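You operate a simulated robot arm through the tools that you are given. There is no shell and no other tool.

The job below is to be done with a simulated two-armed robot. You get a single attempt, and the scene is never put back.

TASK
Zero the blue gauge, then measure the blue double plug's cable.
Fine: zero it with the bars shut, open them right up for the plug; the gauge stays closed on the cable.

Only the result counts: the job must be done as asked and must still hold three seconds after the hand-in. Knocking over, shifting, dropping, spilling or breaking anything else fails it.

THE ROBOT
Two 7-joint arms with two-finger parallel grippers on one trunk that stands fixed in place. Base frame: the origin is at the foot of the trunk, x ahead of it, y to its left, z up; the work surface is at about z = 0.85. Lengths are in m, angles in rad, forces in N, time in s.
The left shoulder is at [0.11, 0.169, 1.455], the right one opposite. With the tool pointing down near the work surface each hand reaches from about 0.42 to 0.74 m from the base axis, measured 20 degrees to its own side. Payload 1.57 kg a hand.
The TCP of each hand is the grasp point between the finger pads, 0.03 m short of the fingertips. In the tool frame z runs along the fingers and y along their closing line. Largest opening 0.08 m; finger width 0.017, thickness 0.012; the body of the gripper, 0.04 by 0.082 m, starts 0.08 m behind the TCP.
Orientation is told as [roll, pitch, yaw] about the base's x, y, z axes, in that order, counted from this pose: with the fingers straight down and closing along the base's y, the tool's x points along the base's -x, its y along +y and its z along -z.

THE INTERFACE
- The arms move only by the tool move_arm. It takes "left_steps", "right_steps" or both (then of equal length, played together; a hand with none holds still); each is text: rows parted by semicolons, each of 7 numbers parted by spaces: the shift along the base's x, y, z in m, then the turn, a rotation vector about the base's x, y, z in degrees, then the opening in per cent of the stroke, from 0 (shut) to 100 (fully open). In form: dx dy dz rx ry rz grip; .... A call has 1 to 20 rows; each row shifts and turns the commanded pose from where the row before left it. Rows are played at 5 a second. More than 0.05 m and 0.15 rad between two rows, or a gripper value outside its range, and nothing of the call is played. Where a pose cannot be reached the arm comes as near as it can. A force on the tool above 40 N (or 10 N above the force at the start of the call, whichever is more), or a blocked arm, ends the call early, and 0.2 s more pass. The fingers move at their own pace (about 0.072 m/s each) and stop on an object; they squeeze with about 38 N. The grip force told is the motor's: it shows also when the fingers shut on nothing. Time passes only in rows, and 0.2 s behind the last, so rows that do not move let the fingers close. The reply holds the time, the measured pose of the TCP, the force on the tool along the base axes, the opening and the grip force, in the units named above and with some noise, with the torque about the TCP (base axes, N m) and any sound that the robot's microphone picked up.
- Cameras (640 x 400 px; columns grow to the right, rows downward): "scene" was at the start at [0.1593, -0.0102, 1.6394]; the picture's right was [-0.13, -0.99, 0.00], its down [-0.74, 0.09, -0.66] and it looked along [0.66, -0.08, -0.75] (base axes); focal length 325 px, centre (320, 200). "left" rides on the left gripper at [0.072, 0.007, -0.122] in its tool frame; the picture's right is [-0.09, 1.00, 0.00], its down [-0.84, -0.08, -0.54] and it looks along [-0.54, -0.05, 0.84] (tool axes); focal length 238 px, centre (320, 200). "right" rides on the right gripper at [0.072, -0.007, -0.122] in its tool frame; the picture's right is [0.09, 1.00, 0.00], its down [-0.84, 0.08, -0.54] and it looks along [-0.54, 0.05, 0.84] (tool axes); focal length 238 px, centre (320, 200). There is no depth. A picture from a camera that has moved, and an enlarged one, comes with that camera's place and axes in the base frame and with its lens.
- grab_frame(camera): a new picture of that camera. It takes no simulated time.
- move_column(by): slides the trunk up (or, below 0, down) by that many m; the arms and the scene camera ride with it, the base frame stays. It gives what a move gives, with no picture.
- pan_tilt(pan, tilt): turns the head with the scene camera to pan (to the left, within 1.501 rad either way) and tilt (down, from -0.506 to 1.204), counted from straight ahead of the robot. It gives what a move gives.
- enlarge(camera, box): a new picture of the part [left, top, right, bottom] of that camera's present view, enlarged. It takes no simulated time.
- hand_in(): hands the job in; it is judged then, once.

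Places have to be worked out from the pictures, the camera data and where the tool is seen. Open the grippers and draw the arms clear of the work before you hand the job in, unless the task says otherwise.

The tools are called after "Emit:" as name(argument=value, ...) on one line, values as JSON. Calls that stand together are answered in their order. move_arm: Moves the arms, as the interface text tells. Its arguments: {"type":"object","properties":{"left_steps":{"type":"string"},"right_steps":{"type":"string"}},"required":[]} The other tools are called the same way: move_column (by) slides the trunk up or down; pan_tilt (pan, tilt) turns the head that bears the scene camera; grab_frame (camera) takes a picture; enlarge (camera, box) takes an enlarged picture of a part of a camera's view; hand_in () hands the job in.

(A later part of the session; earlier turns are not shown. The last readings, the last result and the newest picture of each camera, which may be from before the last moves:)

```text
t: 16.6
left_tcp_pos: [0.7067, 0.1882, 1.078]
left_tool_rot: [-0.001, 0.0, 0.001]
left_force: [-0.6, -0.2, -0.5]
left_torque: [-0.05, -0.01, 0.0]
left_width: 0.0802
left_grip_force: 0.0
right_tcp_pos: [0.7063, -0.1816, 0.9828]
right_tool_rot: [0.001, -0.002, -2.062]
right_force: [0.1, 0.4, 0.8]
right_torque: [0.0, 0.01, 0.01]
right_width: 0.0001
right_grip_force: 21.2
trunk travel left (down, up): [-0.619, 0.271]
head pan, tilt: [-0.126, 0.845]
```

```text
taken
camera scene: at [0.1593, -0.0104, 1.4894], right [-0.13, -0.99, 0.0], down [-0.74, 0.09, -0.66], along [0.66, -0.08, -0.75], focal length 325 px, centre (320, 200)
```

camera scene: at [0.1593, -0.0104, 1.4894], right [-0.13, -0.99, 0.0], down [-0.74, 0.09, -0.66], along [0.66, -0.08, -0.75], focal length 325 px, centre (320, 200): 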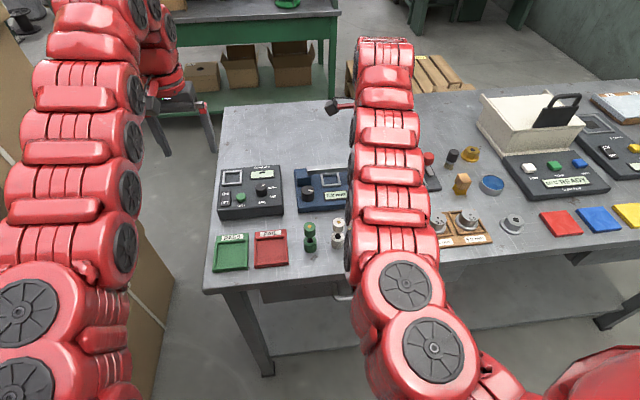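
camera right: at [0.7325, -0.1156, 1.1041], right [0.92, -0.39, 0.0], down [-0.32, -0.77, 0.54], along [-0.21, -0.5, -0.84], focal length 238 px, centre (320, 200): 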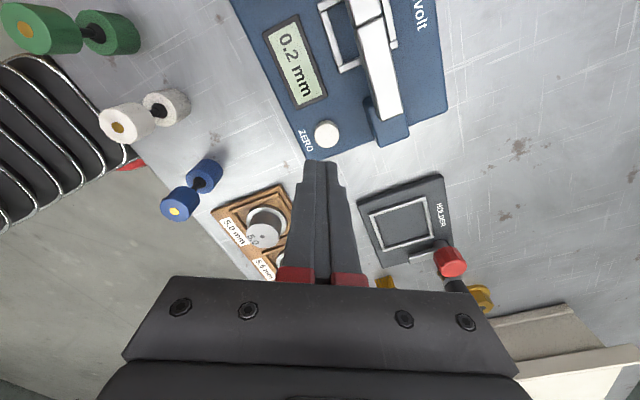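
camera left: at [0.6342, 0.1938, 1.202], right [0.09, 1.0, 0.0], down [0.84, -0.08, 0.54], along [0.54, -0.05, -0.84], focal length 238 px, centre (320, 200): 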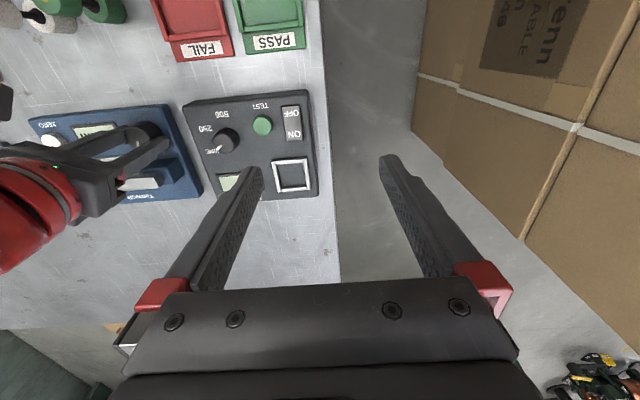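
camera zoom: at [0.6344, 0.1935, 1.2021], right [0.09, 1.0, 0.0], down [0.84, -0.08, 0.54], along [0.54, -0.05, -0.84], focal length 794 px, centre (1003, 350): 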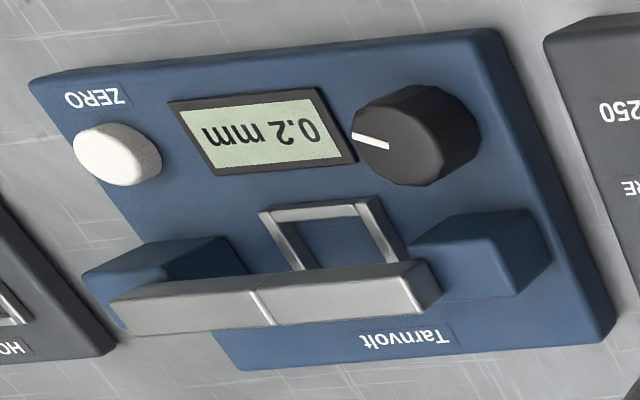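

The left view shows the bars shut and 0.2 mm. I'll refine the button location with an enlarged view.

Emit:
enlarge(camera="right", box=[280, 100, 376, 160])

Emit:
enlarge(camera="left", box=[25, 115, 89, 155])

```text
6.67 times, centred on (328, 130) of right
camera zoom: at [0.7325, -0.1156, 1.1041], right [0.92, -0.39, 0.0], down [-0.32, -0.77, 0.54], along [-0.21, -0.5, -0.84], focal length 1589 px, centre (267, 667)
```

zoom: 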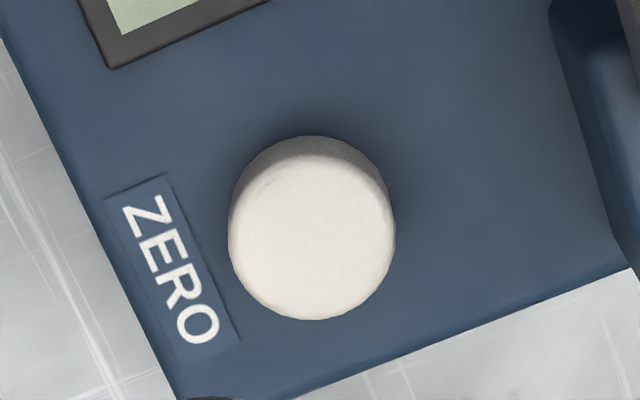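

```text
10.00 times, centred on (57, 135) of left
camera zoom: at [0.6344, 0.1935, 1.2021], right [0.09, 1.0, 0.0], down [0.84, -0.08, 0.54], along [0.54, -0.05, -0.84], focal length 2384 px, centre (2950, 850)
```

zoom: 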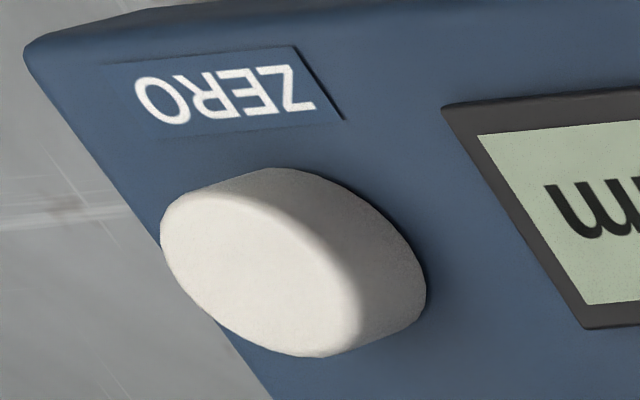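

The button top is at (0.711, -0.1835, 0.884). I'll centre the closed tips above it and lower to a few mm over the top.

Emit:
move_arm(right_steps="0.005 -0.002 -0.02 0 0 0 0; 0 0 -0.025 0 0 0 0; 0 0 -0.016 0 0 0 0; 0 0 0 0 0 0 0")

Emit:
enlarge(camera="right", box=[240, 60, 400, 180])

Emit:
enlarge(camera="left", box=[20, 95, 210, 215])

```text
t: 17.6
left_tcp_pos: [0.7046, 0.1882, 1.0786]
left_tool_rot: [-0.001, -0.003, -0.002]
left_force: [-0.8, -0.4, 0.8]
left_torque: [-0.03, 0.02, -0.01]
left_width: 0.08
left_grip_force: 0.1
right_tcp_pos: [0.709, -0.1845, 0.9222]
right_tool_rot: [0.001, 0.0, -2.062]
right_force: [-0.2, -0.5, 0.1]
right_torque: [0.01, 0.01, 0.02]
right_width: 0.0
right_grip_force: 20.9
trunk travel left (down, up): [-0.619, 0.271]
head pan, tilt: [-0.126, 0.845]
```

```text
3.33 times, centred on (320, 120) of right
camera zoom: at [0.737, -0.118, 1.0434], right [0.92, -0.39, 0.0], down [-0.33, -0.77, 0.54], along [-0.21, -0.5, -0.84], focal length 794 px, centre (320, 467)
```

zoom: 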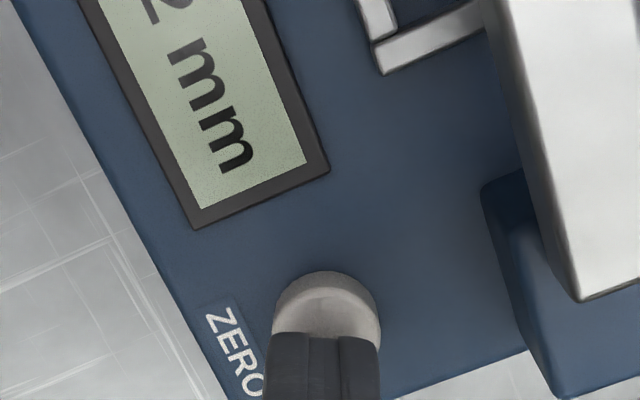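

```text
3.33 times, centred on (115, 155) of left
camera zoom: at [0.6343, 0.1936, 1.2021], right [0.09, 1.0, 0.0], down [0.84, -0.08, 0.54], along [0.54, -0.05, -0.84], focal length 794 px, centre (1003, 350)
```

zoom: 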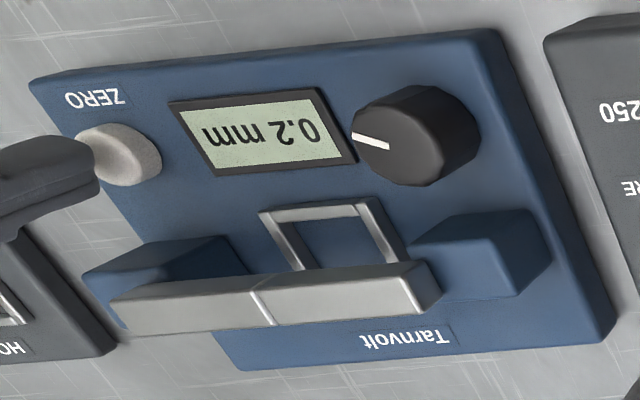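

The tips are lined up with the button. I'll press down slowly.

Emit:
move_arm(right_steps="0 0 -0.004 0 0 0 0; 0 0 -0.003 0 0 0 0; 0 0 -0.002 0 0 0 0; 0 0 -0.001 0 0 0 0; 0 0 0 0 0 0 0")

Emit:
enlarge(camera="left", box=[20, 95, 210, 215])

```text
t: 18.8
left_tcp_pos: [0.7052, 0.1871, 1.0785]
left_tool_rot: [0.001, -0.001, 0.001]
left_force: [0.8, -1.1, -0.1]
left_torque: [0.01, -0.03, 0.03]
left_width: 0.0798
left_grip_force: 0.0
right_tcp_pos: [0.7091, -0.1824, 0.912]
right_tool_rot: [0.001, 0.0, -2.06]
right_force: [0.9, -0.7, 2.4]
right_torque: [-0.04, -0.02, 0.01]
right_width: 0.0
right_grip_force: 21.3
trunk travel left (down, up): [-0.619, 0.271]
head pan, tilt: [-0.126, 0.845]
```

```text
3.33 times, centred on (115, 155) of left
camera zoom: at [0.6342, 0.1936, 1.2022], right [0.09, 1.0, 0.0], down [0.84, -0.08, 0.54], along [0.54, -0.05, -0.84], focal length 794 px, centre (1003, 350)
```

zoom: 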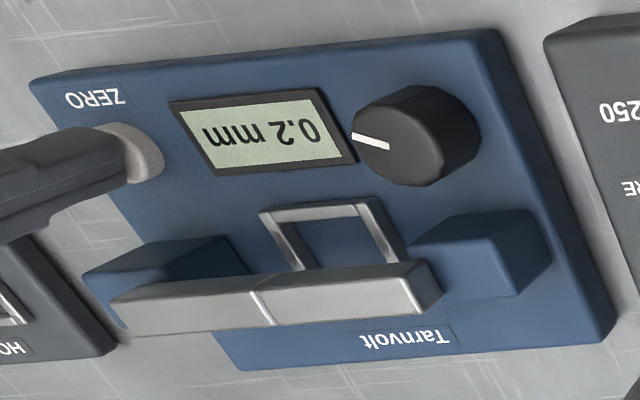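

The tips are touching with about 2 N and the display still shows 0.2. I'll press 1 mm at a time.

Emit:
move_arm(right_steps="0 0 -0.001 0 0 0 0; 0 0 -0.001 0 0 0 0; 0 0 0 0 0 0 0")

Emit:
enlarge(camera="left", box=[20, 95, 210, 215])

```text
t: 19.6
left_tcp_pos: [0.7051, 0.1884, 1.0791]
left_tool_rot: [-0.002, -0.001, 0.001]
left_force: [0.9, 1.3, -0.3]
left_torque: [-0.02, -0.05, 0.01]
left_width: 0.0801
left_grip_force: 0.0
right_tcp_pos: [0.7088, -0.1827, 0.9097]
right_tool_rot: [0.002, -0.002, -2.061]
right_force: [2.0, 0.0, 2.4]
right_torque: [-0.03, -0.05, 0.0]
right_width: 0.0
right_grip_force: 21.1
trunk travel left (down, up): [-0.619, 0.271]
head pan, tilt: [-0.126, 0.845]
heard: click
```

```text
3.33 times, centred on (115, 155) of left
camera zoom: at [0.6342, 0.1937, 1.2022], right [0.09, 1.0, 0.0], down [0.84, -0.08, 0.54], along [0.54, -0.05, -0.84], focal length 794 px, centre (1003, 350)
```

zoom: 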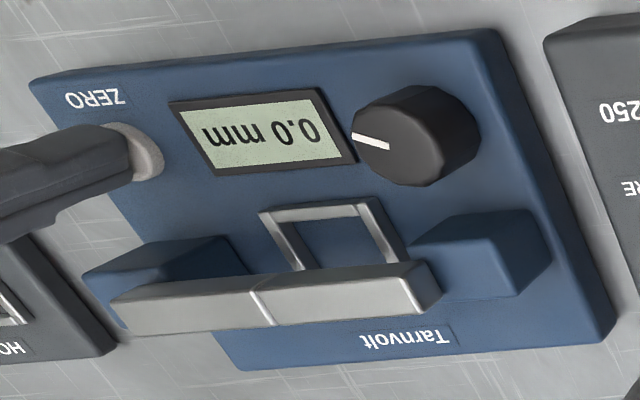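

A click, and the display reads 0.0 mm. I'll lift off and go back above the knob at the same yaw, fingers half open.

Emit:
move_arm(right_steps="0 0 0.02 0 0 0 0; 0 0 0.05 0 0 0 0; 0.001 0.044 0 0 0 0 52; 0.001 0.044 0 0 0 0 52; 0.0015 0.0445 0 0 0 0 52; 0 0 0 0 0 0 52; 0 0 0 0 0 0 52")

Emit:
grab_frame(camera="right")

Emit:
enlarge(camera="right", box=[260, 90, 420, 190])

```text
t: 21.1
left_tcp_pos: [0.7056, 0.187, 1.0791]
left_tool_rot: [0.001, -0.003, 0.001]
left_force: [0.7, 0.3, 1.0]
left_torque: [-0.02, -0.03, 0.02]
left_width: 0.0801
left_grip_force: 0.0
right_tcp_pos: [0.7125, -0.0497, 0.9797]
right_tool_rot: [0.001, -0.001, -2.061]
right_force: [1.2, 0.1, 0.1]
right_torque: [0.02, -0.02, -0.02]
right_width: 0.0417
right_grip_force: 0.0
trunk travel left (down, up): [-0.619, 0.271]
head pan, tilt: [-0.126, 0.845]
```

```text
taken
camera right: at [0.7404, 0.0161, 1.1009], right [0.92, -0.39, 0.0], down [-0.33, -0.77, 0.54], along [-0.21, -0.5, -0.84], focal length 238 px, centre (320, 200)
```

right: 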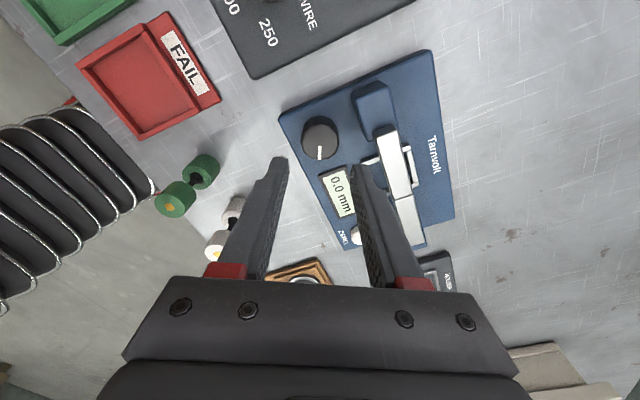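

```text
4.00 times, centred on (340, 140) of right
camera zoom: at [0.7404, 0.0161, 1.1009], right [0.92, -0.39, 0.0], down [-0.33, -0.77, 0.54], along [-0.21, -0.5, -0.84], focal length 953 px, centre (240, 440)
```

zoom: 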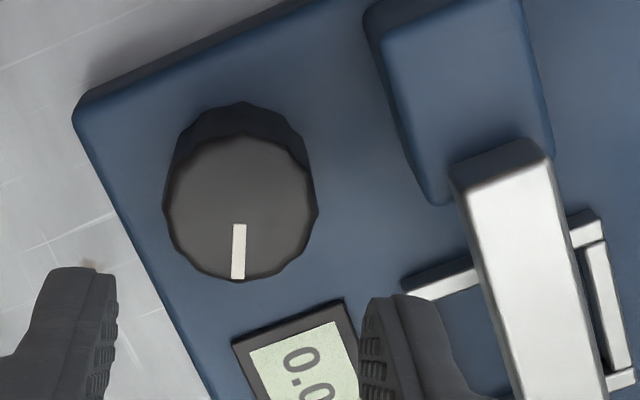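

The display keeps 0.0 and the knob is centred. I'll descend, grip, and start turning counter-clockwise to open.

Emit:
move_arm(right_steps="0 0 -0.03 0 0 0 52; 0 0 -0.03 0 0 0 52; 0 0 -0.011 0 0 0 52; 0 0 0 0 0 0 52; 0 0 0 0 0 0 20; 0 0 0 0 0 0 0; 0 0 0 0 0 0 0")

```text
t: 22.8
left_tcp_pos: [0.7054, 0.1881, 1.0791]
left_tool_rot: [-0.001, -0.002, 0.0]
left_force: [-0.2, 0.7, -0.1]
left_torque: [-0.01, -0.02, -0.01]
left_width: 0.0796
left_grip_force: 0.0
right_tcp_pos: [0.7125, -0.0496, 0.9092]
right_tool_rot: [-0.001, -0.005, -2.062]
right_force: [-2.4, 0.8, -3.5]
right_torque: [0.14, -0.02, 0.0]
right_width: 0.033
right_grip_force: 40.6
trunk travel left (down, up): [-0.619, 0.271]
head pan, tilt: [-0.126, 0.845]
```

Gripped centrally with little side load. I'll turn counter-clockwise 96° first.

Emit:
move_arm(right_steps="0 0 0 0 0 8 0; 0 0 0 0 0 8 0; 0 0 0 0 0 8 0; 0 0 0 0 0 8 0; 0 0 0 0 0 8 0; 0 0 0 0 0 8 0; 0 0 0 0 0 8 0; 0 0 0 0 0 8 0; 0 0 0 0 0 8 0; 0 0 0 0 0 8 0; 0 0 0 0 0 8 0; 0 0 0 0 0 8 0; 0 0 0 0 0 0 0")

Emit:
enlarge(camera="left", box=[20, 95, 210, 215])

Emit:
grab_frame(camera="right")

```text
t: 25.6
left_tcp_pos: [0.7068, 0.1882, 1.0779]
left_tool_rot: [0.0, -0.002, -0.001]
left_force: [-0.7, -0.3, -0.3]
left_torque: [-0.02, -0.01, 0.03]
left_width: 0.0801
left_grip_force: 0.0
right_tcp_pos: [0.7143, -0.0488, 0.9073]
right_tool_rot: [-0.001, -0.002, -0.384]
right_force: [5.6, 6.7, -2.2]
right_torque: [0.44, 0.09, -0.04]
right_width: 0.0334
right_grip_force: 41.5
trunk travel left (down, up): [-0.619, 0.271]
head pan, tilt: [-0.126, 0.845]
```

```text
3.33 times, centred on (115, 155) of left
camera zoom: at [0.6351, 0.1947, 1.2015], right [0.09, 1.0, 0.0], down [0.84, -0.08, 0.54], along [0.54, -0.05, -0.84], focal length 794 px, centre (1003, 350)
```

zoom: 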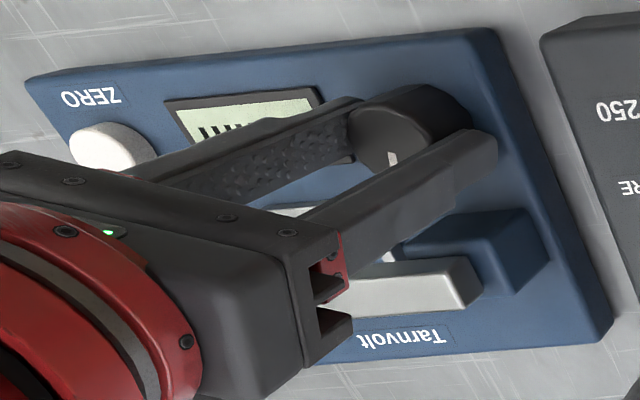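

```text
taken
camera right: at [0.6441, -0.0295, 1.0294], right [0.29, 0.96, 0.0], down [0.8, -0.24, 0.54], along [0.52, -0.16, -0.84], focal length 238 px, centre (320, 200)
```

right: 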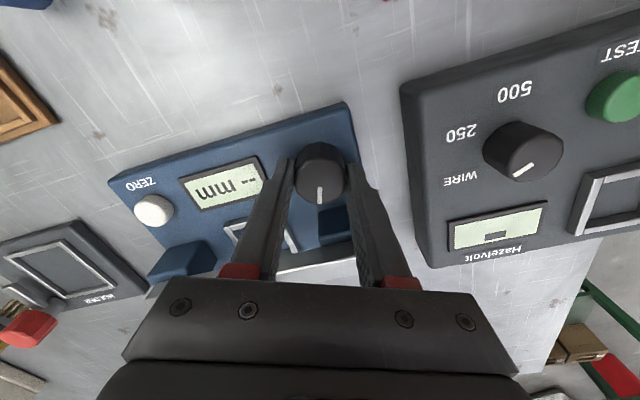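

The bars are opening well. I'll continue the last part slowly to find the open stop.

Emit:
move_arm(right_steps="0.0008 0.0008 0 0 0 8 0; 0 0 0 0 0 8 0; 0 0 0 0 0 6 0; 0 0 0 0 0 0 0")

Emit:
enlarge(camera="left", box=[20, 95, 210, 215])

```text
t: 26.6
left_tcp_pos: [0.7066, 0.1898, 1.0788]
left_tool_rot: [-0.001, -0.002, 0.0]
left_force: [0.1, -0.5, 0.6]
left_torque: [0.0, -0.04, 0.02]
left_width: 0.0801
left_grip_force: 0.1
right_tcp_pos: [0.7146, -0.0499, 0.9081]
right_tool_rot: [-0.001, -0.004, 0.001]
right_force: [3.6, 6.5, -1.0]
right_torque: [0.21, -0.37, -0.64]
right_width: 0.033
right_grip_force: 40.9
trunk travel left (down, up): [-0.619, 0.271]
head pan, tilt: [-0.126, 0.845]
```

```text
3.33 times, centred on (115, 155) of left
camera zoom: at [0.6348, 0.1946, 1.2017], right [0.09, 1.0, 0.0], down [0.84, -0.08, 0.54], along [0.54, -0.05, -0.84], focal length 794 px, centre (1003, 350)
```

zoom: 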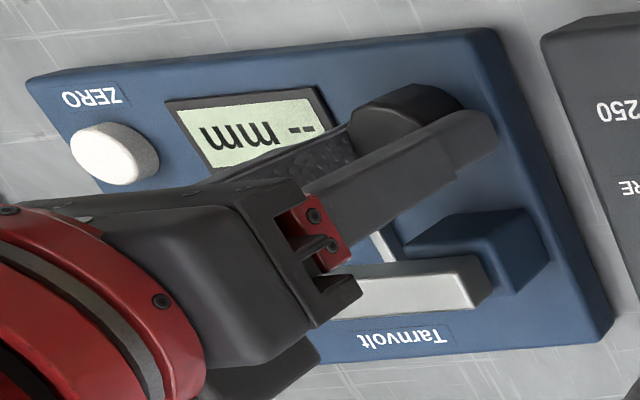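

Torque −0.64 N·m means the open stop is reached. I'll release, lift, and check the bars and pointer.

Emit:
move_arm(right_steps="0 0 0 0 0 0 60; 0 0 0 0 0 0 60; 0 0 0.03 0 0 0 60; 0 0 0.045 0 0 0 60; -0.03 -0.03 0.02 0 0 0 60; -0.04 -0.03 0.03 0 0 0 60; 0 0 0 0 0 0 60")

Emit:
enlarge(camera="left", box=[20, 95, 210, 215])

Emit:
grab_frame(camera="right")

Emit:
grab_frame(camera="scene")

```text
refused: row 6 steps farther than a row can; nothing moved
```

```text
3.33 times, centred on (115, 155) of left
camera zoom: at [0.6348, 0.1946, 1.2017], right [0.09, 1.0, 0.0], down [0.84, -0.08, 0.54], along [0.54, -0.05, -0.84], focal length 794 px, centre (1003, 350)
```

zoom: 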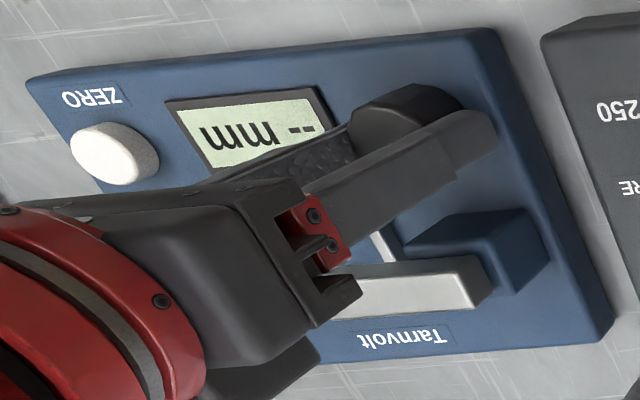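

```text
taken
camera right: at [0.6419, -0.0566, 1.0294], right [-0.09, 1.0, 0.0], down [0.84, 0.08, 0.54], along [0.54, 0.05, -0.84], focal length 238 px, centre (320, 200)
```

right: 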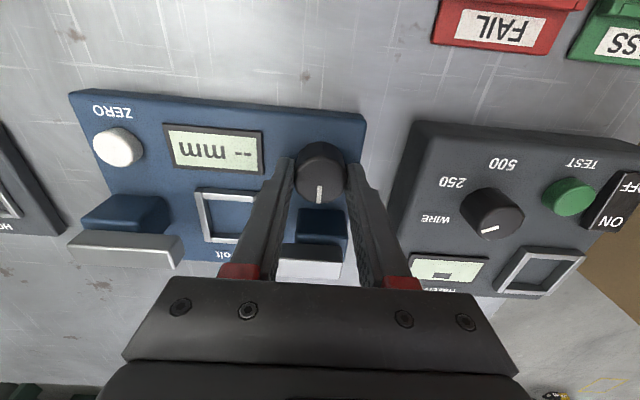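

```text
taken
camera scene: at [0.1599, -0.009, 1.4894], right [-0.13, -0.99, 0.0], down [-0.74, 0.09, -0.66], along [0.66, -0.08, -0.75], focal length 325 px, centre (320, 200)
```

scene: 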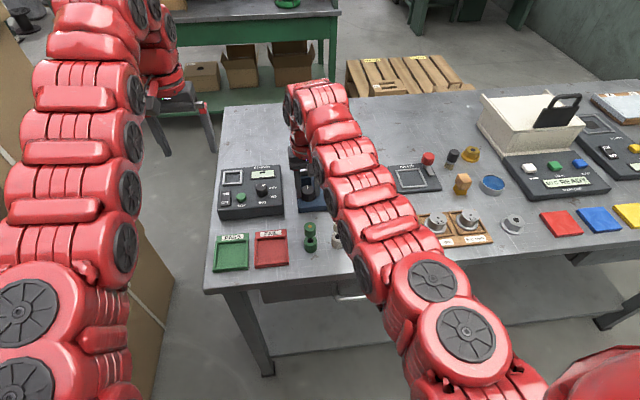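

That row was too long. I'll do the release and lift with shorter steps.

Emit:
move_arm(right_steps="0 0 0 0 0 0 60; 0 0 0 0 0 0 60; 0 0 0.03 0 0 0 60; 0 0 0.045 0 0 0 60; -0.03 -0.03 0.02 0 0 0 60; -0.03 -0.03 0.02 0 0 0 60; -0.03 -0.02 0 0 0 0 60; 0 0 0 0 0 0 60")

Emit:
enlarge(camera="left", box=[20, 95, 210, 215])

Emit:
grab_frame(camera="right")

Emit:
enlarge(camera="right", box=[240, 140, 400, 240])

```text
t: 28.4
left_tcp_pos: [0.7071, 0.1893, 1.0777]
left_tool_rot: [0.0, -0.002, 0.0]
left_force: [0.5, 0.0, 1.1]
left_torque: [-0.02, 0.0, -0.03]
left_width: 0.0802
left_grip_force: 0.1
right_tcp_pos: [0.6246, -0.1264, 1.0254]
right_tool_rot: [0.001, 0.002, -0.001]
right_force: [0.6, 0.4, -0.1]
right_torque: [0.02, -0.01, 0.01]
right_width: 0.0481
right_grip_force: 0.0
trunk travel left (down, up): [-0.619, 0.271]
head pan, tilt: [-0.126, 0.845]
```

```text
3.33 times, centred on (115, 155) of left
camera zoom: at [0.6349, 0.1942, 1.2016], right [0.09, 1.0, 0.0], down [0.84, -0.08, 0.54], along [0.54, -0.05, -0.84], focal length 794 px, centre (1003, 350)
```

zoom: 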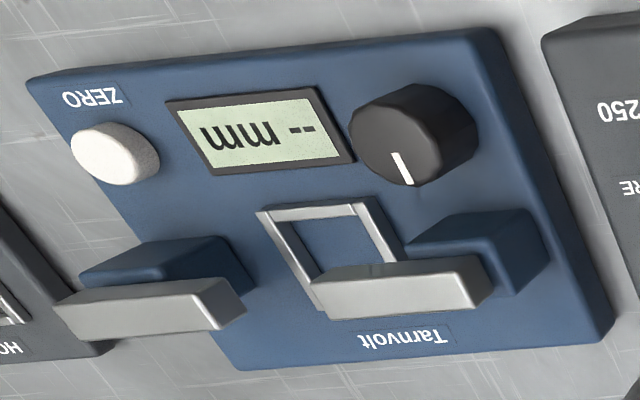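

```text
taken
camera right: at [0.5531, -0.1347, 1.1465], right [-0.09, 1.0, 0.0], down [0.84, 0.08, 0.54], along [0.54, 0.05, -0.84], focal length 238 px, centre (320, 200)
```

right: 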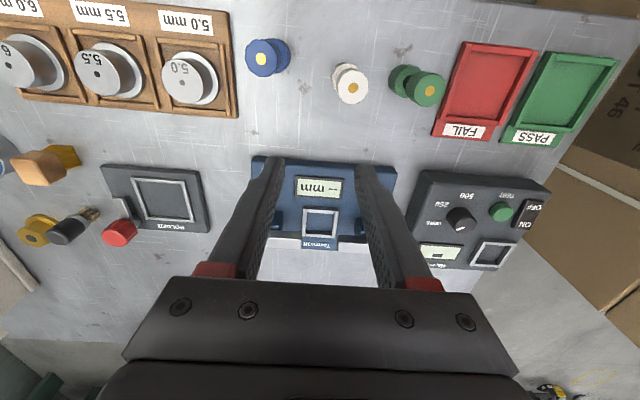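

```text
4.00 times, centred on (320, 190) of right
camera zoom: at [0.5531, -0.1347, 1.1465], right [-0.09, 1.0, 0.0], down [0.84, 0.08, 0.54], along [0.54, 0.05, -0.84], focal length 953 px, centre (320, 240)
```

zoom: 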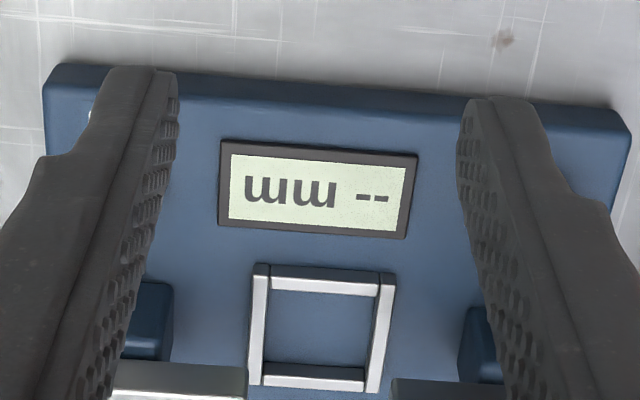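

The bars are fully open again and the display shows "-- mm". I put the frame centre at about (0.767, -0.1165) with its top at z≈0.879. I'll move above the blue plug now.

Emit:
move_arm(right_steps="-0.02 -0.0175 0 0 0 0 60; -0.02 -0.0175 0 0 0 0 60; -0.0196 -0.017 -0.015 0 0 0 60; 0 0 0 0 0 0 60")

Emit:
grab_frame(camera="right")

Emit:
enlarge(camera="right", box=[260, 90, 380, 165])

```text
t: 29.4
left_tcp_pos: [0.7052, 0.1877, 1.0788]
left_tool_rot: [0.001, -0.002, -0.001]
left_force: [0.1, -0.3, 0.4]
left_torque: [0.01, 0.0, 0.05]
left_width: 0.0801
left_grip_force: 0.1
right_tcp_pos: [0.622, -0.156, 1.035]
right_tool_rot: [0.0, 0.002, -0.003]
right_force: [-0.2, -0.5, -0.6]
right_torque: [-0.01, -0.02, -0.01]
right_width: 0.0477
right_grip_force: 0.2
right hand out of reach, approached as far as the arm can: row 1, 2, 3
trunk travel left (down, up): [-0.619, 0.271]
head pan, tilt: [-0.126, 0.845]
```

```text
taken
camera right: at [0.551, -0.1637, 1.1565], right [-0.09, 1.0, 0.0], down [0.84, 0.08, 0.54], along [0.54, 0.05, -0.84], focal length 238 px, centre (320, 200)
```

right: 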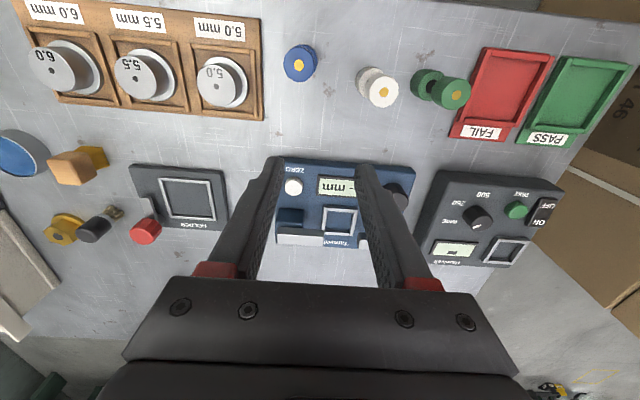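

```text
5.33 times, centred on (320, 128) of right
camera zoom: at [0.551, -0.1637, 1.1565], right [-0.09, 1.0, 0.0], down [0.84, 0.08, 0.54], along [0.54, 0.05, -0.84], focal length 1271 px, centre (320, 587)
```

zoom: 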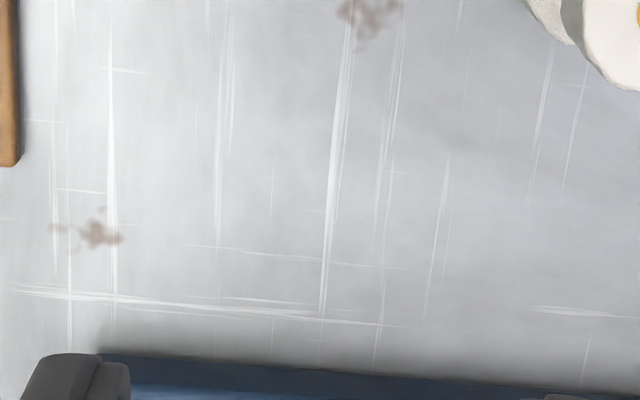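

The near limit is reached at this low trunk height. I'll raise the trunk back by 0.15 m for picking up the plug.

Emit:
move_column(by=0.15)

Emit:
move_arm(right_steps="0 0 -0.045 0 0 0 60; 0 0 -0.045 0 0 0 60; -0.02 -0.01 -0.035 0 0 0 60; -0.02 -0.0075 -0.02 0 0 0 60; -0.017 -0.005 -0.02 0 0 0 60; 0 0 0 0 0 0 60")

Emit:
grab_frame(camera="right")

Emit:
grab_frame(camera="scene")

```text
t: 31.1
left_tcp_pos: [0.7066, 0.1879, 1.229]
left_tool_rot: [-0.001, -0.001, -0.001]
left_force: [0.7, 0.5, 0.0]
left_torque: [-0.02, -0.02, 0.0]
left_width: 0.0801
left_grip_force: 0.1
right_tcp_pos: [0.6228, -0.1562, 1.1847]
right_tool_rot: [0.001, 0.001, -0.002]
right_force: [-0.7, 0.4, -0.1]
right_torque: [0.0, 0.02, -0.03]
right_width: 0.048
right_grip_force: 0.1
trunk travel left (down, up): [-0.769, 0.121]
head pan, tilt: [-0.126, 0.845]
```

```text
t: 32.5
left_tcp_pos: [0.7064, 0.188, 1.229]
left_tool_rot: [-0.002, -0.001, 0.0]
left_force: [0.0, 0.6, -0.9]
left_torque: [0.01, 0.03, 0.01]
left_width: 0.0798
left_grip_force: 0.0
right_tcp_pos: [0.6239, -0.1567, 1.1851]
right_tool_rot: [0.001, 0.002, 0.0]
right_force: [0.1, -0.6, 0.3]
right_torque: [-0.01, -0.03, 0.01]
right_width: 0.0482
right_grip_force: 0.1
right hand out of reach, approached as far as the arm can: row 1, 2, 3, 4, 5
trunk travel left (down, up): [-0.769, 0.121]
head pan, tilt: [-0.126, 0.845]
```

```text
taken
camera right: at [0.5511, -0.1635, 1.3065], right [-0.09, 1.0, 0.0], down [0.84, 0.08, 0.54], along [0.54, 0.05, -0.84], focal length 238 px, centre (320, 200)
```

right: 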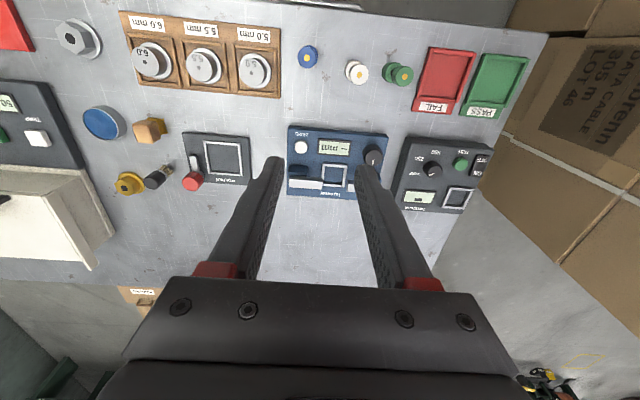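

```text
taken
camera scene: at [0.1593, -0.0102, 1.6394], right [-0.13, -0.99, 0.0], down [-0.74, 0.09, -0.66], along [0.66, -0.08, -0.75], focal length 325 px, centre (320, 200)
```

scene: 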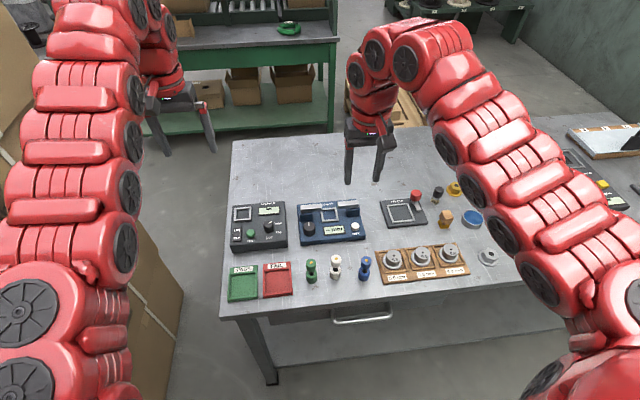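

The arm refused all rows, so it seems stuck at a joint limit. I'll try backing out of it with a move forward and left.

Emit:
move_arm(right_steps="0.02 0.02 -0.01 0 0 0 60; 0.02 0.02 -0.02 0 0 0 60; 0 0 0 0 0 0 60")

```text
t: 33.3
left_tcp_pos: [0.7046, 0.1864, 1.2298]
left_tool_rot: [-0.001, -0.004, -0.001]
left_force: [-0.7, 0.3, -0.2]
left_torque: [-0.01, -0.01, 0.01]
left_width: 0.0801
left_grip_force: 0.1
right_tcp_pos: [0.6626, -0.1165, 1.1562]
right_tool_rot: [0.003, 0.003, 0.0]
right_force: [0.2, 0.7, -0.6]
right_torque: [0.0, 0.01, -0.01]
right_width: 0.0478
right_grip_force: 0.1
trunk travel left (down, up): [-0.769, 0.121]
head pan, tilt: [-0.126, 0.845]
```

That freed it. I'll descend here first, then approach the plug location.

Emit:
move_arm(right_steps="0 0 -0.04 0 0 0 60; 0 0 -0.04 0 0 0 60; 0 0 -0.04 0 0 0 60; -0.03 -0.01 -0.01 0 0 0 60; -0.03 -0.02 0 0 0 0 60; -0.03 -0.02 0 0 0 0 60; 0 0 0 0 0 0 60")

```text
t: 34.9
left_tcp_pos: [0.7053, 0.1891, 1.2287]
left_tool_rot: [-0.001, -0.002, 0.0]
left_force: [-0.1, 0.3, -0.7]
left_torque: [-0.01, -0.03, 0.02]
left_width: 0.0799
left_grip_force: 0.0
right_tcp_pos: [0.6422, -0.1625, 1.0137]
right_tool_rot: [0.001, 0.006, 0.0]
right_force: [-0.5, 0.1, 0.1]
right_torque: [0.03, 0.0, 0.0]
right_width: 0.048
right_grip_force: 0.0
right hand out of reach, approached as far as the arm can: row 4, 5, 6
trunk travel left (down, up): [-0.769, 0.121]
head pan, tilt: [-0.126, 0.845]
```

The hand still stalls at x≈0.64, probably a wrist limit tied to this yaw. I'll turn the hand clockwise toward −90° (closing along x) and retry the approach.

Emit:
move_arm(right_steps="0.01 0 0 0 0 -8 60; 0 0 0 0 0 -8 60; 0 0 0 0 0 -8 60; 0 0 0 0 0 -8 60; 0 0 0 0 0 -8 60; -0.02 0 0 0 0 0 60; -0.02 0 0 0 0 0 60; 0 0 0 0 0 0 60")

Emit:
grab_frame(camera="scene")

```text
t: 36.7
left_tcp_pos: [0.7052, 0.1879, 1.23]
left_tool_rot: [0.0, -0.002, 0.0]
left_force: [0.6, -0.3, 0.5]
left_torque: [-0.02, 0.03, -0.01]
left_width: 0.0801
left_grip_force: 0.1
right_tcp_pos: [0.6424, -0.1627, 1.0133]
right_tool_rot: [0.002, 0.003, -0.7]
right_force: [-1.0, 0.2, 0.3]
right_torque: [-0.05, 0.03, 0.01]
right_width: 0.0482
right_grip_force: 0.1
right hand out of reach, approached as far as the arm can: row 6, 7
trunk travel left (down, up): [-0.769, 0.121]
head pan, tilt: [-0.126, 0.845]
```

```text
taken
camera scene: at [0.1592, -0.0105, 1.6395], right [-0.13, -0.99, 0.0], down [-0.74, 0.09, -0.66], along [0.66, -0.08, -0.75], focal length 325 px, centre (320, 200)
```

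scene: 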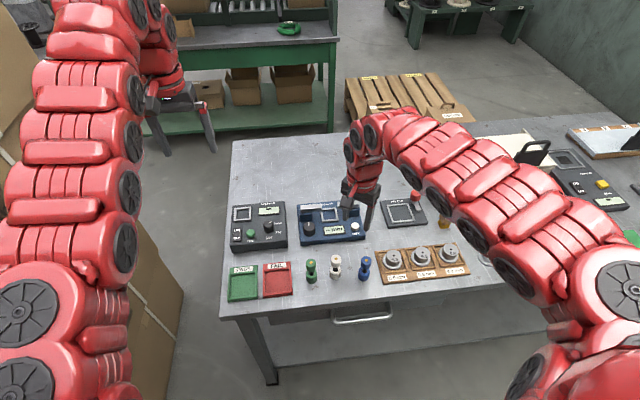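

The stall doesn't depend on yaw, so it looks like a bad elbow posture. I'll bring the arm back near its starting pose (out to the right) to reset it, then come in again.

Emit:
move_arm(right_steps="0.01 0 0.04 0 0 8 60; 0 0 0.04 0 0 8 60; 0 -0.03 0.03 0 0 8 60; 0 -0.045 0 0 0 8 60; 0 -0.045 0 0 0 8 60; 0 -0.045 0 0 0 0 60; -0.01 -0.04 0 0 0 0 60; -0.02 0 0 0 0 0 60; -0.02 0 0 0 0 0 60; 0 0 0 0 0 0 60")

Emit:
grab_frame(camera="scene")

```text
t: 38.9
left_tcp_pos: [0.7057, 0.1879, 1.2281]
left_tool_rot: [-0.001, -0.002, -0.001]
left_force: [0.2, 0.3, -0.8]
left_torque: [-0.01, 0.01, 0.02]
left_width: 0.0802
left_grip_force: 0.1
right_tcp_pos: [0.6023, -0.367, 1.1248]
right_tool_rot: [0.001, 0.003, -0.001]
right_force: [0.5, 0.9, 0.2]
right_torque: [-0.04, -0.01, 0.01]
right_width: 0.048
right_grip_force: 0.2
trunk travel left (down, up): [-0.769, 0.121]
head pan, tilt: [-0.126, 0.845]
```

```text
taken
camera scene: at [0.1602, -0.0103, 1.6393], right [-0.13, -0.99, 0.0], down [-0.74, 0.09, -0.66], along [0.66, -0.08, -0.75], focal length 325 px, centre (320, 200)
```

scene: 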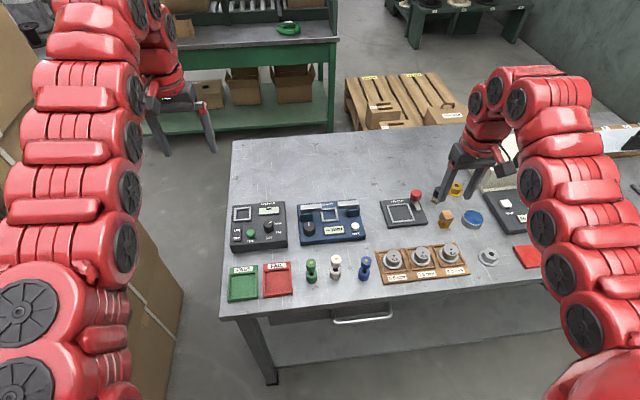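

Posture looks normal again. I'll pull in toward the robot first, then sideways toward the plug.

Emit:
move_arm(right_steps="-0.03 0 -0.02 0 0 0 60; -0.03 0.02 -0.02 0 0 0 60; -0.01 0.03 -0.02 0 0 0 60; 0 0.04 -0.02 0 0 0 60; 0.01 0.045 -0.01 0 0 0 60; 0.01 0.04 0 0 0 0 60; 0.013 0.0135 -0.02 0 0 0 60; 0 0 0 0 0 0 60")

Emit:
grab_frame(camera="right")

```text
t: 40.7
left_tcp_pos: [0.7056, 0.1885, 1.229]
left_tool_rot: [0.0, -0.002, 0.001]
left_force: [0.5, 0.0, -0.2]
left_torque: [0.0, 0.01, 0.02]
left_width: 0.0799
left_grip_force: 0.2
right_tcp_pos: [0.6182, -0.3333, 1.1029]
right_tool_rot: [0.002, 0.001, -0.003]
right_force: [0.3, 1.0, 0.9]
right_torque: [0.02, 0.0, 0.01]
right_width: 0.048
right_grip_force: 0.0
right hand out of reach, approached as far as the arm can: row 1, 2, 3, 4, 5, 6
trunk travel left (down, up): [-0.769, 0.121]
head pan, tilt: [-0.126, 0.845]
```

```text
taken
camera right: at [0.5474, -0.3418, 1.2252], right [-0.09, 1.0, 0.0], down [0.84, 0.08, 0.54], along [0.54, 0.05, -0.84], focal length 238 px, centre (320, 200)
```

right: 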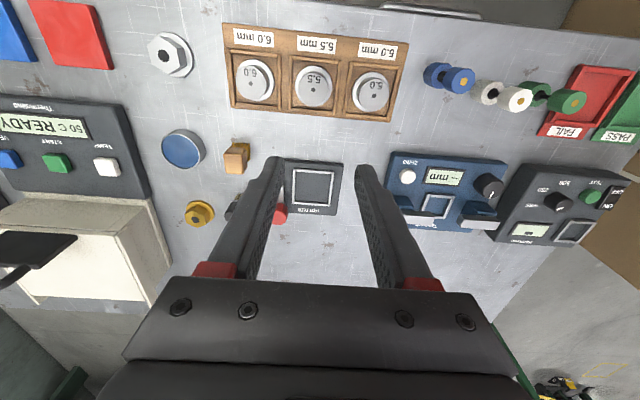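

Near-reach improves the higher the shoulder is above the hand, so I'll raise the trunk as far as it goes. Then I'll descend before pulling in.

Emit:
move_column(by=0.12)

Emit:
move_arm(right_steps="0.01 0 -0.045 0 0 0 60; 0 0 -0.045 0 0 0 60; 0 0 -0.045 0 0 0 60; 0 0 -0.045 0 0 0 60; 0 0 -0.02 0 0 0 60; 0 0 0 0 0 0 60")

```text
t: 42.2
left_tcp_pos: [0.7055, 0.1876, 1.3484]
left_tool_rot: [0.0, -0.001, 0.0]
left_force: [0.4, -1.0, 0.1]
left_torque: [0.01, -0.02, 0.03]
left_width: 0.0803
left_grip_force: 0.0
right_tcp_pos: [0.6199, -0.3333, 1.223]
right_tool_rot: [0.003, 0.002, 0.0]
right_force: [-0.5, 0.1, 0.6]
right_torque: [0.0, 0.01, 0.01]
right_width: 0.0482
right_grip_force: 0.0
trunk travel left (down, up): [-0.889, 0.001]
head pan, tilt: [-0.126, 0.845]
```

```text
t: 43.6
left_tcp_pos: [0.7046, 0.1886, 1.3489]
left_tool_rot: [-0.001, -0.002, 0.0]
left_force: [0.3, -0.4, 0.1]
left_torque: [-0.05, -0.01, 0.0]
left_width: 0.0799
left_grip_force: 0.0
right_tcp_pos: [0.6288, -0.3341, 1.0232]
right_tool_rot: [0.002, -0.001, -0.001]
right_force: [0.4, 0.1, 0.3]
right_torque: [0.02, -0.01, 0.01]
right_width: 0.0478
right_grip_force: 0.2
trunk travel left (down, up): [-0.889, 0.001]
head pan, tilt: [-0.126, 0.845]
```

It descended fine. I'll pull in slowly toward the plug.

Emit:
move_arm(right_steps="-0.02 0.01 0 0 0 0 60; -0.02 0.02 0 0 0 0 60; -0.015 0.03 0 0 0 0 60; -0.009 0.035 0 0 0 0 60; 0 0.035 0 0 0 0 60; 0 0.0255 0 0 0 0 60; 0 0 0 0 0 0 60")

Emit:
grab_frame(camera="right")

Emit:
grab_frame(camera="scene")

```text
t: 45.2
left_tcp_pos: [0.7058, 0.1875, 1.3502]
left_tool_rot: [0.0, -0.002, -0.001]
left_force: [0.1, -0.4, -0.4]
left_torque: [0.0, -0.02, -0.01]
left_width: 0.0801
left_grip_force: 0.1
right_tcp_pos: [0.5829, -0.182, 1.0107]
right_tool_rot: [0.002, 0.004, -0.002]
right_force: [0.8, -0.4, -0.2]
right_torque: [0.02, -0.02, 0.05]
right_width: 0.048
right_grip_force: 0.1
right hand out of reach, approached as far as the arm can: row 3, 4, 5
trunk travel left (down, up): [-0.889, 0.001]
head pan, tilt: [-0.126, 0.845]
```

```text
taken
camera right: at [0.5118, -0.1895, 1.1319], right [-0.09, 1.0, 0.0], down [0.84, 0.08, 0.54], along [0.54, 0.05, -0.84], focal length 238 px, centre (320, 200)
```

right: 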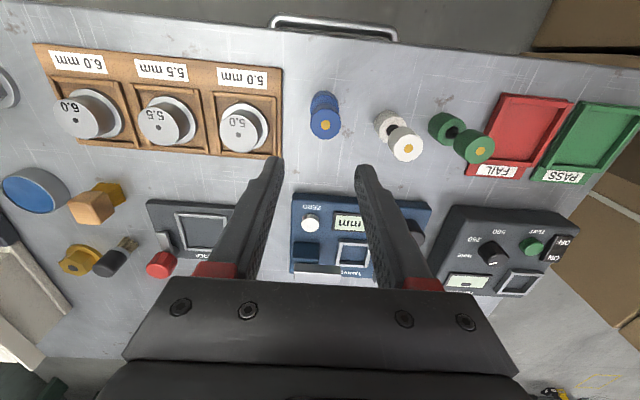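

```text
taken
camera scene: at [0.159, -0.0113, 1.7595], right [-0.13, -0.99, 0.0], down [-0.74, 0.09, -0.66], along [0.66, -0.08, -0.75], focal length 325 px, centre (320, 200)
```

scene: 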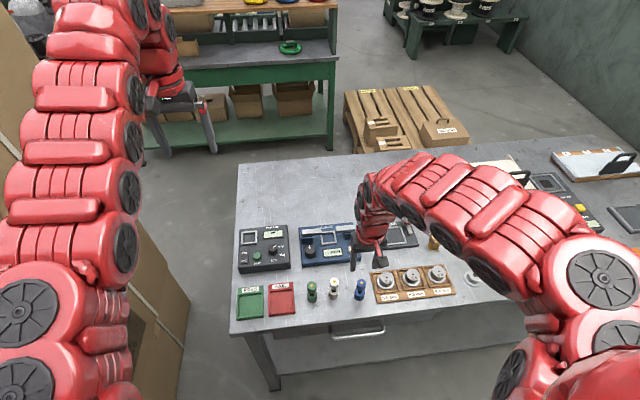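

The plug is at (0.564, -0.179), 19 mm nearer than the hand, and the fingers straddle its line. I'll descend a little, since lower poses should allow coming nearer.

Emit:
move_arm(right_steps="0 0.003 -0.02 0 0 0 60; -0.006 0 -0.01 0 0 0 60; -0.006 0 0 0 0 0 60; -0.006 0 0 0 0 0 60; 0 0 0 0 0 0 60")

```text
t: 46.4
left_tcp_pos: [0.7068, 0.1879, 1.35]
left_tool_rot: [0.001, -0.003, 0.0]
left_force: [-0.1, -0.1, -0.4]
left_torque: [0.02, -0.02, -0.04]
left_width: 0.0799
left_grip_force: 0.0
right_tcp_pos: [0.5646, -0.1786, 0.9813]
right_tool_rot: [0.002, 0.001, -0.003]
right_force: [0.2, -0.1, 1.1]
right_torque: [-0.04, 0.01, 0.0]
right_width: 0.0482
right_grip_force: 0.1
trunk travel left (down, up): [-0.889, 0.001]
head pan, tilt: [-0.126, 0.845]
```

Now it reaches (0.5646, -0.1786). I'll check the alignment over the plug.

Emit:
grab_frame(camera="right")

Emit:
enlarge(camera="right", box=[260, 100, 380, 190])

Emit:
enlarge(camera="scene", box=[310, 220, 420, 310])

```text
taken
camera right: at [0.4924, -0.1858, 1.1024], right [-0.09, 1.0, 0.0], down [0.84, 0.08, 0.54], along [0.54, 0.05, -0.84], focal length 238 px, centre (320, 200)
```

right: 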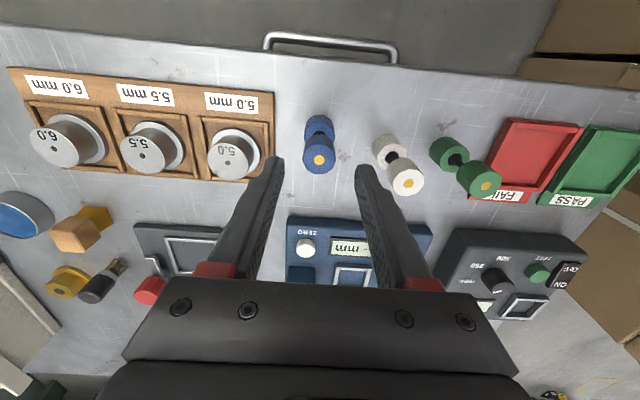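

```text
4.44 times, centred on (320, 145) of right
camera zoom: at [0.4924, -0.1858, 1.1024], right [-0.09, 1.0, 0.0], down [0.84, 0.08, 0.54], along [0.54, 0.05, -0.84], focal length 1059 px, centre (320, 444)
```

zoom: 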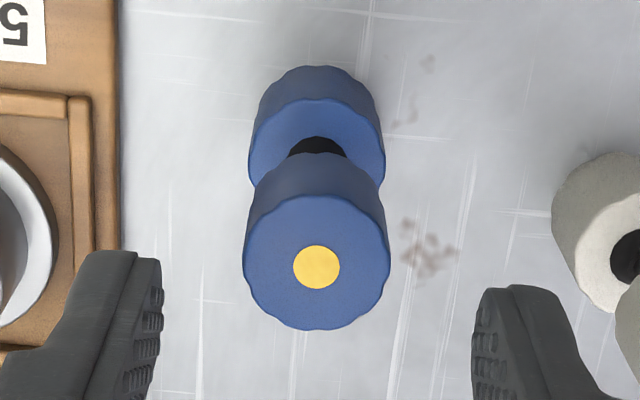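

```text
4.44 times, centred on (365, 265) of scene
camera zoom: at [0.1595, -0.0104, 1.7594], right [-0.13, -0.99, 0.0], down [-0.74, 0.09, -0.66], along [0.66, -0.08, -0.75], focal length 1444 px, centre (120, -89)
```

zoom: 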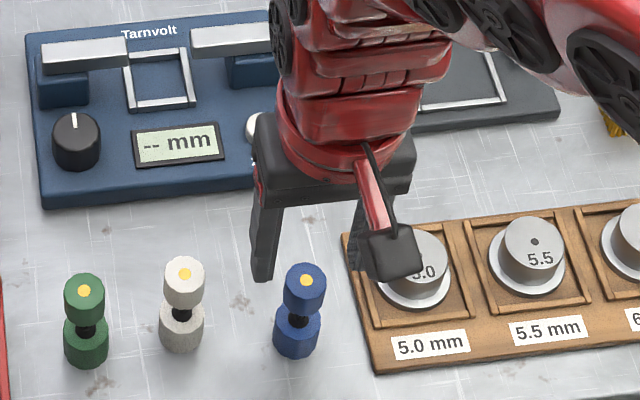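

Plug top centre reads (0.565, -0.180) at z≈0.935, so the hand is well aligned. I'll descend to TCP z≈0.945, with the tips at the bottom of the upper drum, and close.

Emit:
move_arm(right_steps="0 -0.001 -0.018 0 0 0 60; 0 0 -0.012 0 0 0 60; 0 0 -0.006 0 0 0 60; 0 0 0 0 0 0 60")

Emit:
enlarge(camera="right", box=[240, 100, 400, 220])

Emit:
enlarge(camera="scene", box=[310, 220, 420, 310])

```text
t: 47.4
left_tcp_pos: [0.7063, 0.1881, 1.3487]
left_tool_rot: [0.001, -0.002, 0.0]
left_force: [0.1, -1.0, 0.0]
left_torque: [-0.03, 0.03, 0.01]
left_width: 0.08
left_grip_force: 0.0
right_tcp_pos: [0.5643, -0.1799, 0.9447]
right_tool_rot: [0.001, 0.0, -0.003]
right_force: [0.3, 0.1, 0.2]
right_torque: [0.0, 0.03, 0.01]
right_width: 0.0481
right_grip_force: 0.1
trunk travel left (down, up): [-0.889, 0.001]
head pan, tilt: [-0.126, 0.845]
```

```text
3.33 times, centred on (320, 160) of right
camera zoom: at [0.4918, -0.1872, 1.0666], right [-0.09, 1.0, 0.0], down [0.84, 0.08, 0.54], along [0.54, 0.05, -0.84], focal length 794 px, centre (320, 333)
```

zoom: 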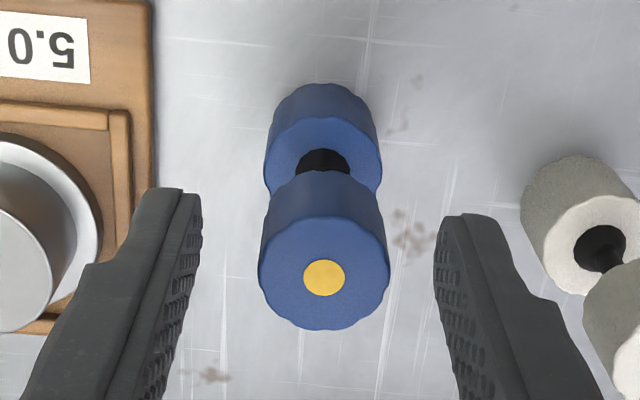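

```text
4.44 times, centred on (365, 265) of scene
camera zoom: at [0.1596, -0.0102, 1.7594], right [-0.13, -0.99, 0.0], down [-0.74, 0.09, -0.66], along [0.66, -0.08, -0.75], focal length 1444 px, centre (120, -89)
```

zoom: 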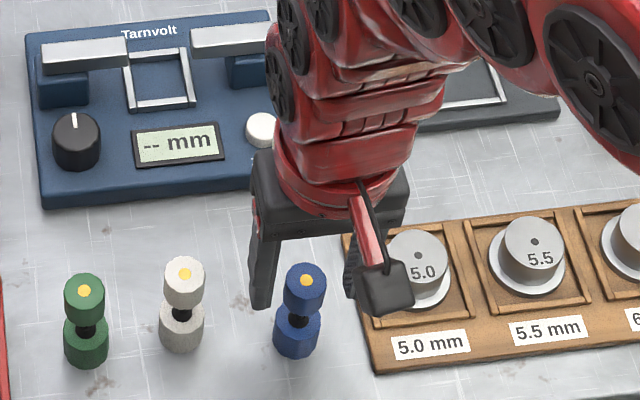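

The fingers are centred around the upper drum. Closing.

Emit:
move_arm(right_steps="0 0.0005 0 0 0 0 40; 0 0 0 0 0 0 20; 0 0 0 0 0 0 0; 0 0 0 0 0 0 0; 0 0 0 0 0 0 0")

Emit:
enlarge(camera="right", box=[240, 100, 400, 220])

```text
t: 48.6
left_tcp_pos: [0.7051, 0.1876, 1.3483]
left_tool_rot: [0.001, -0.002, 0.002]
left_force: [-0.1, -0.8, 0.4]
left_torque: [-0.02, 0.0, 0.01]
left_width: 0.08
left_grip_force: 0.0
right_tcp_pos: [0.5644, -0.1788, 0.9443]
right_tool_rot: [0.001, 0.0, -0.002]
right_force: [-0.5, -0.3, -0.9]
right_torque: [0.02, 0.03, 0.02]
right_width: 0.0247
right_grip_force: 36.0
trunk travel left (down, up): [-0.889, 0.001]
head pan, tilt: [-0.126, 0.845]
```

```text
3.33 times, centred on (320, 160) of right
camera zoom: at [0.4918, -0.1863, 1.0668], right [-0.09, 1.0, 0.0], down [0.84, 0.08, 0.54], along [0.54, 0.05, -0.84], focal length 794 px, centre (320, 333)
```

zoom: 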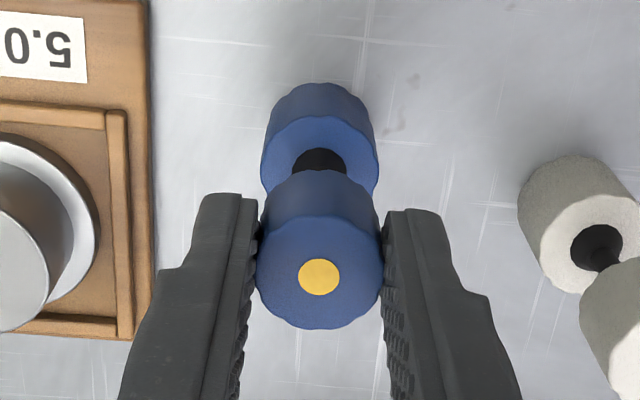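

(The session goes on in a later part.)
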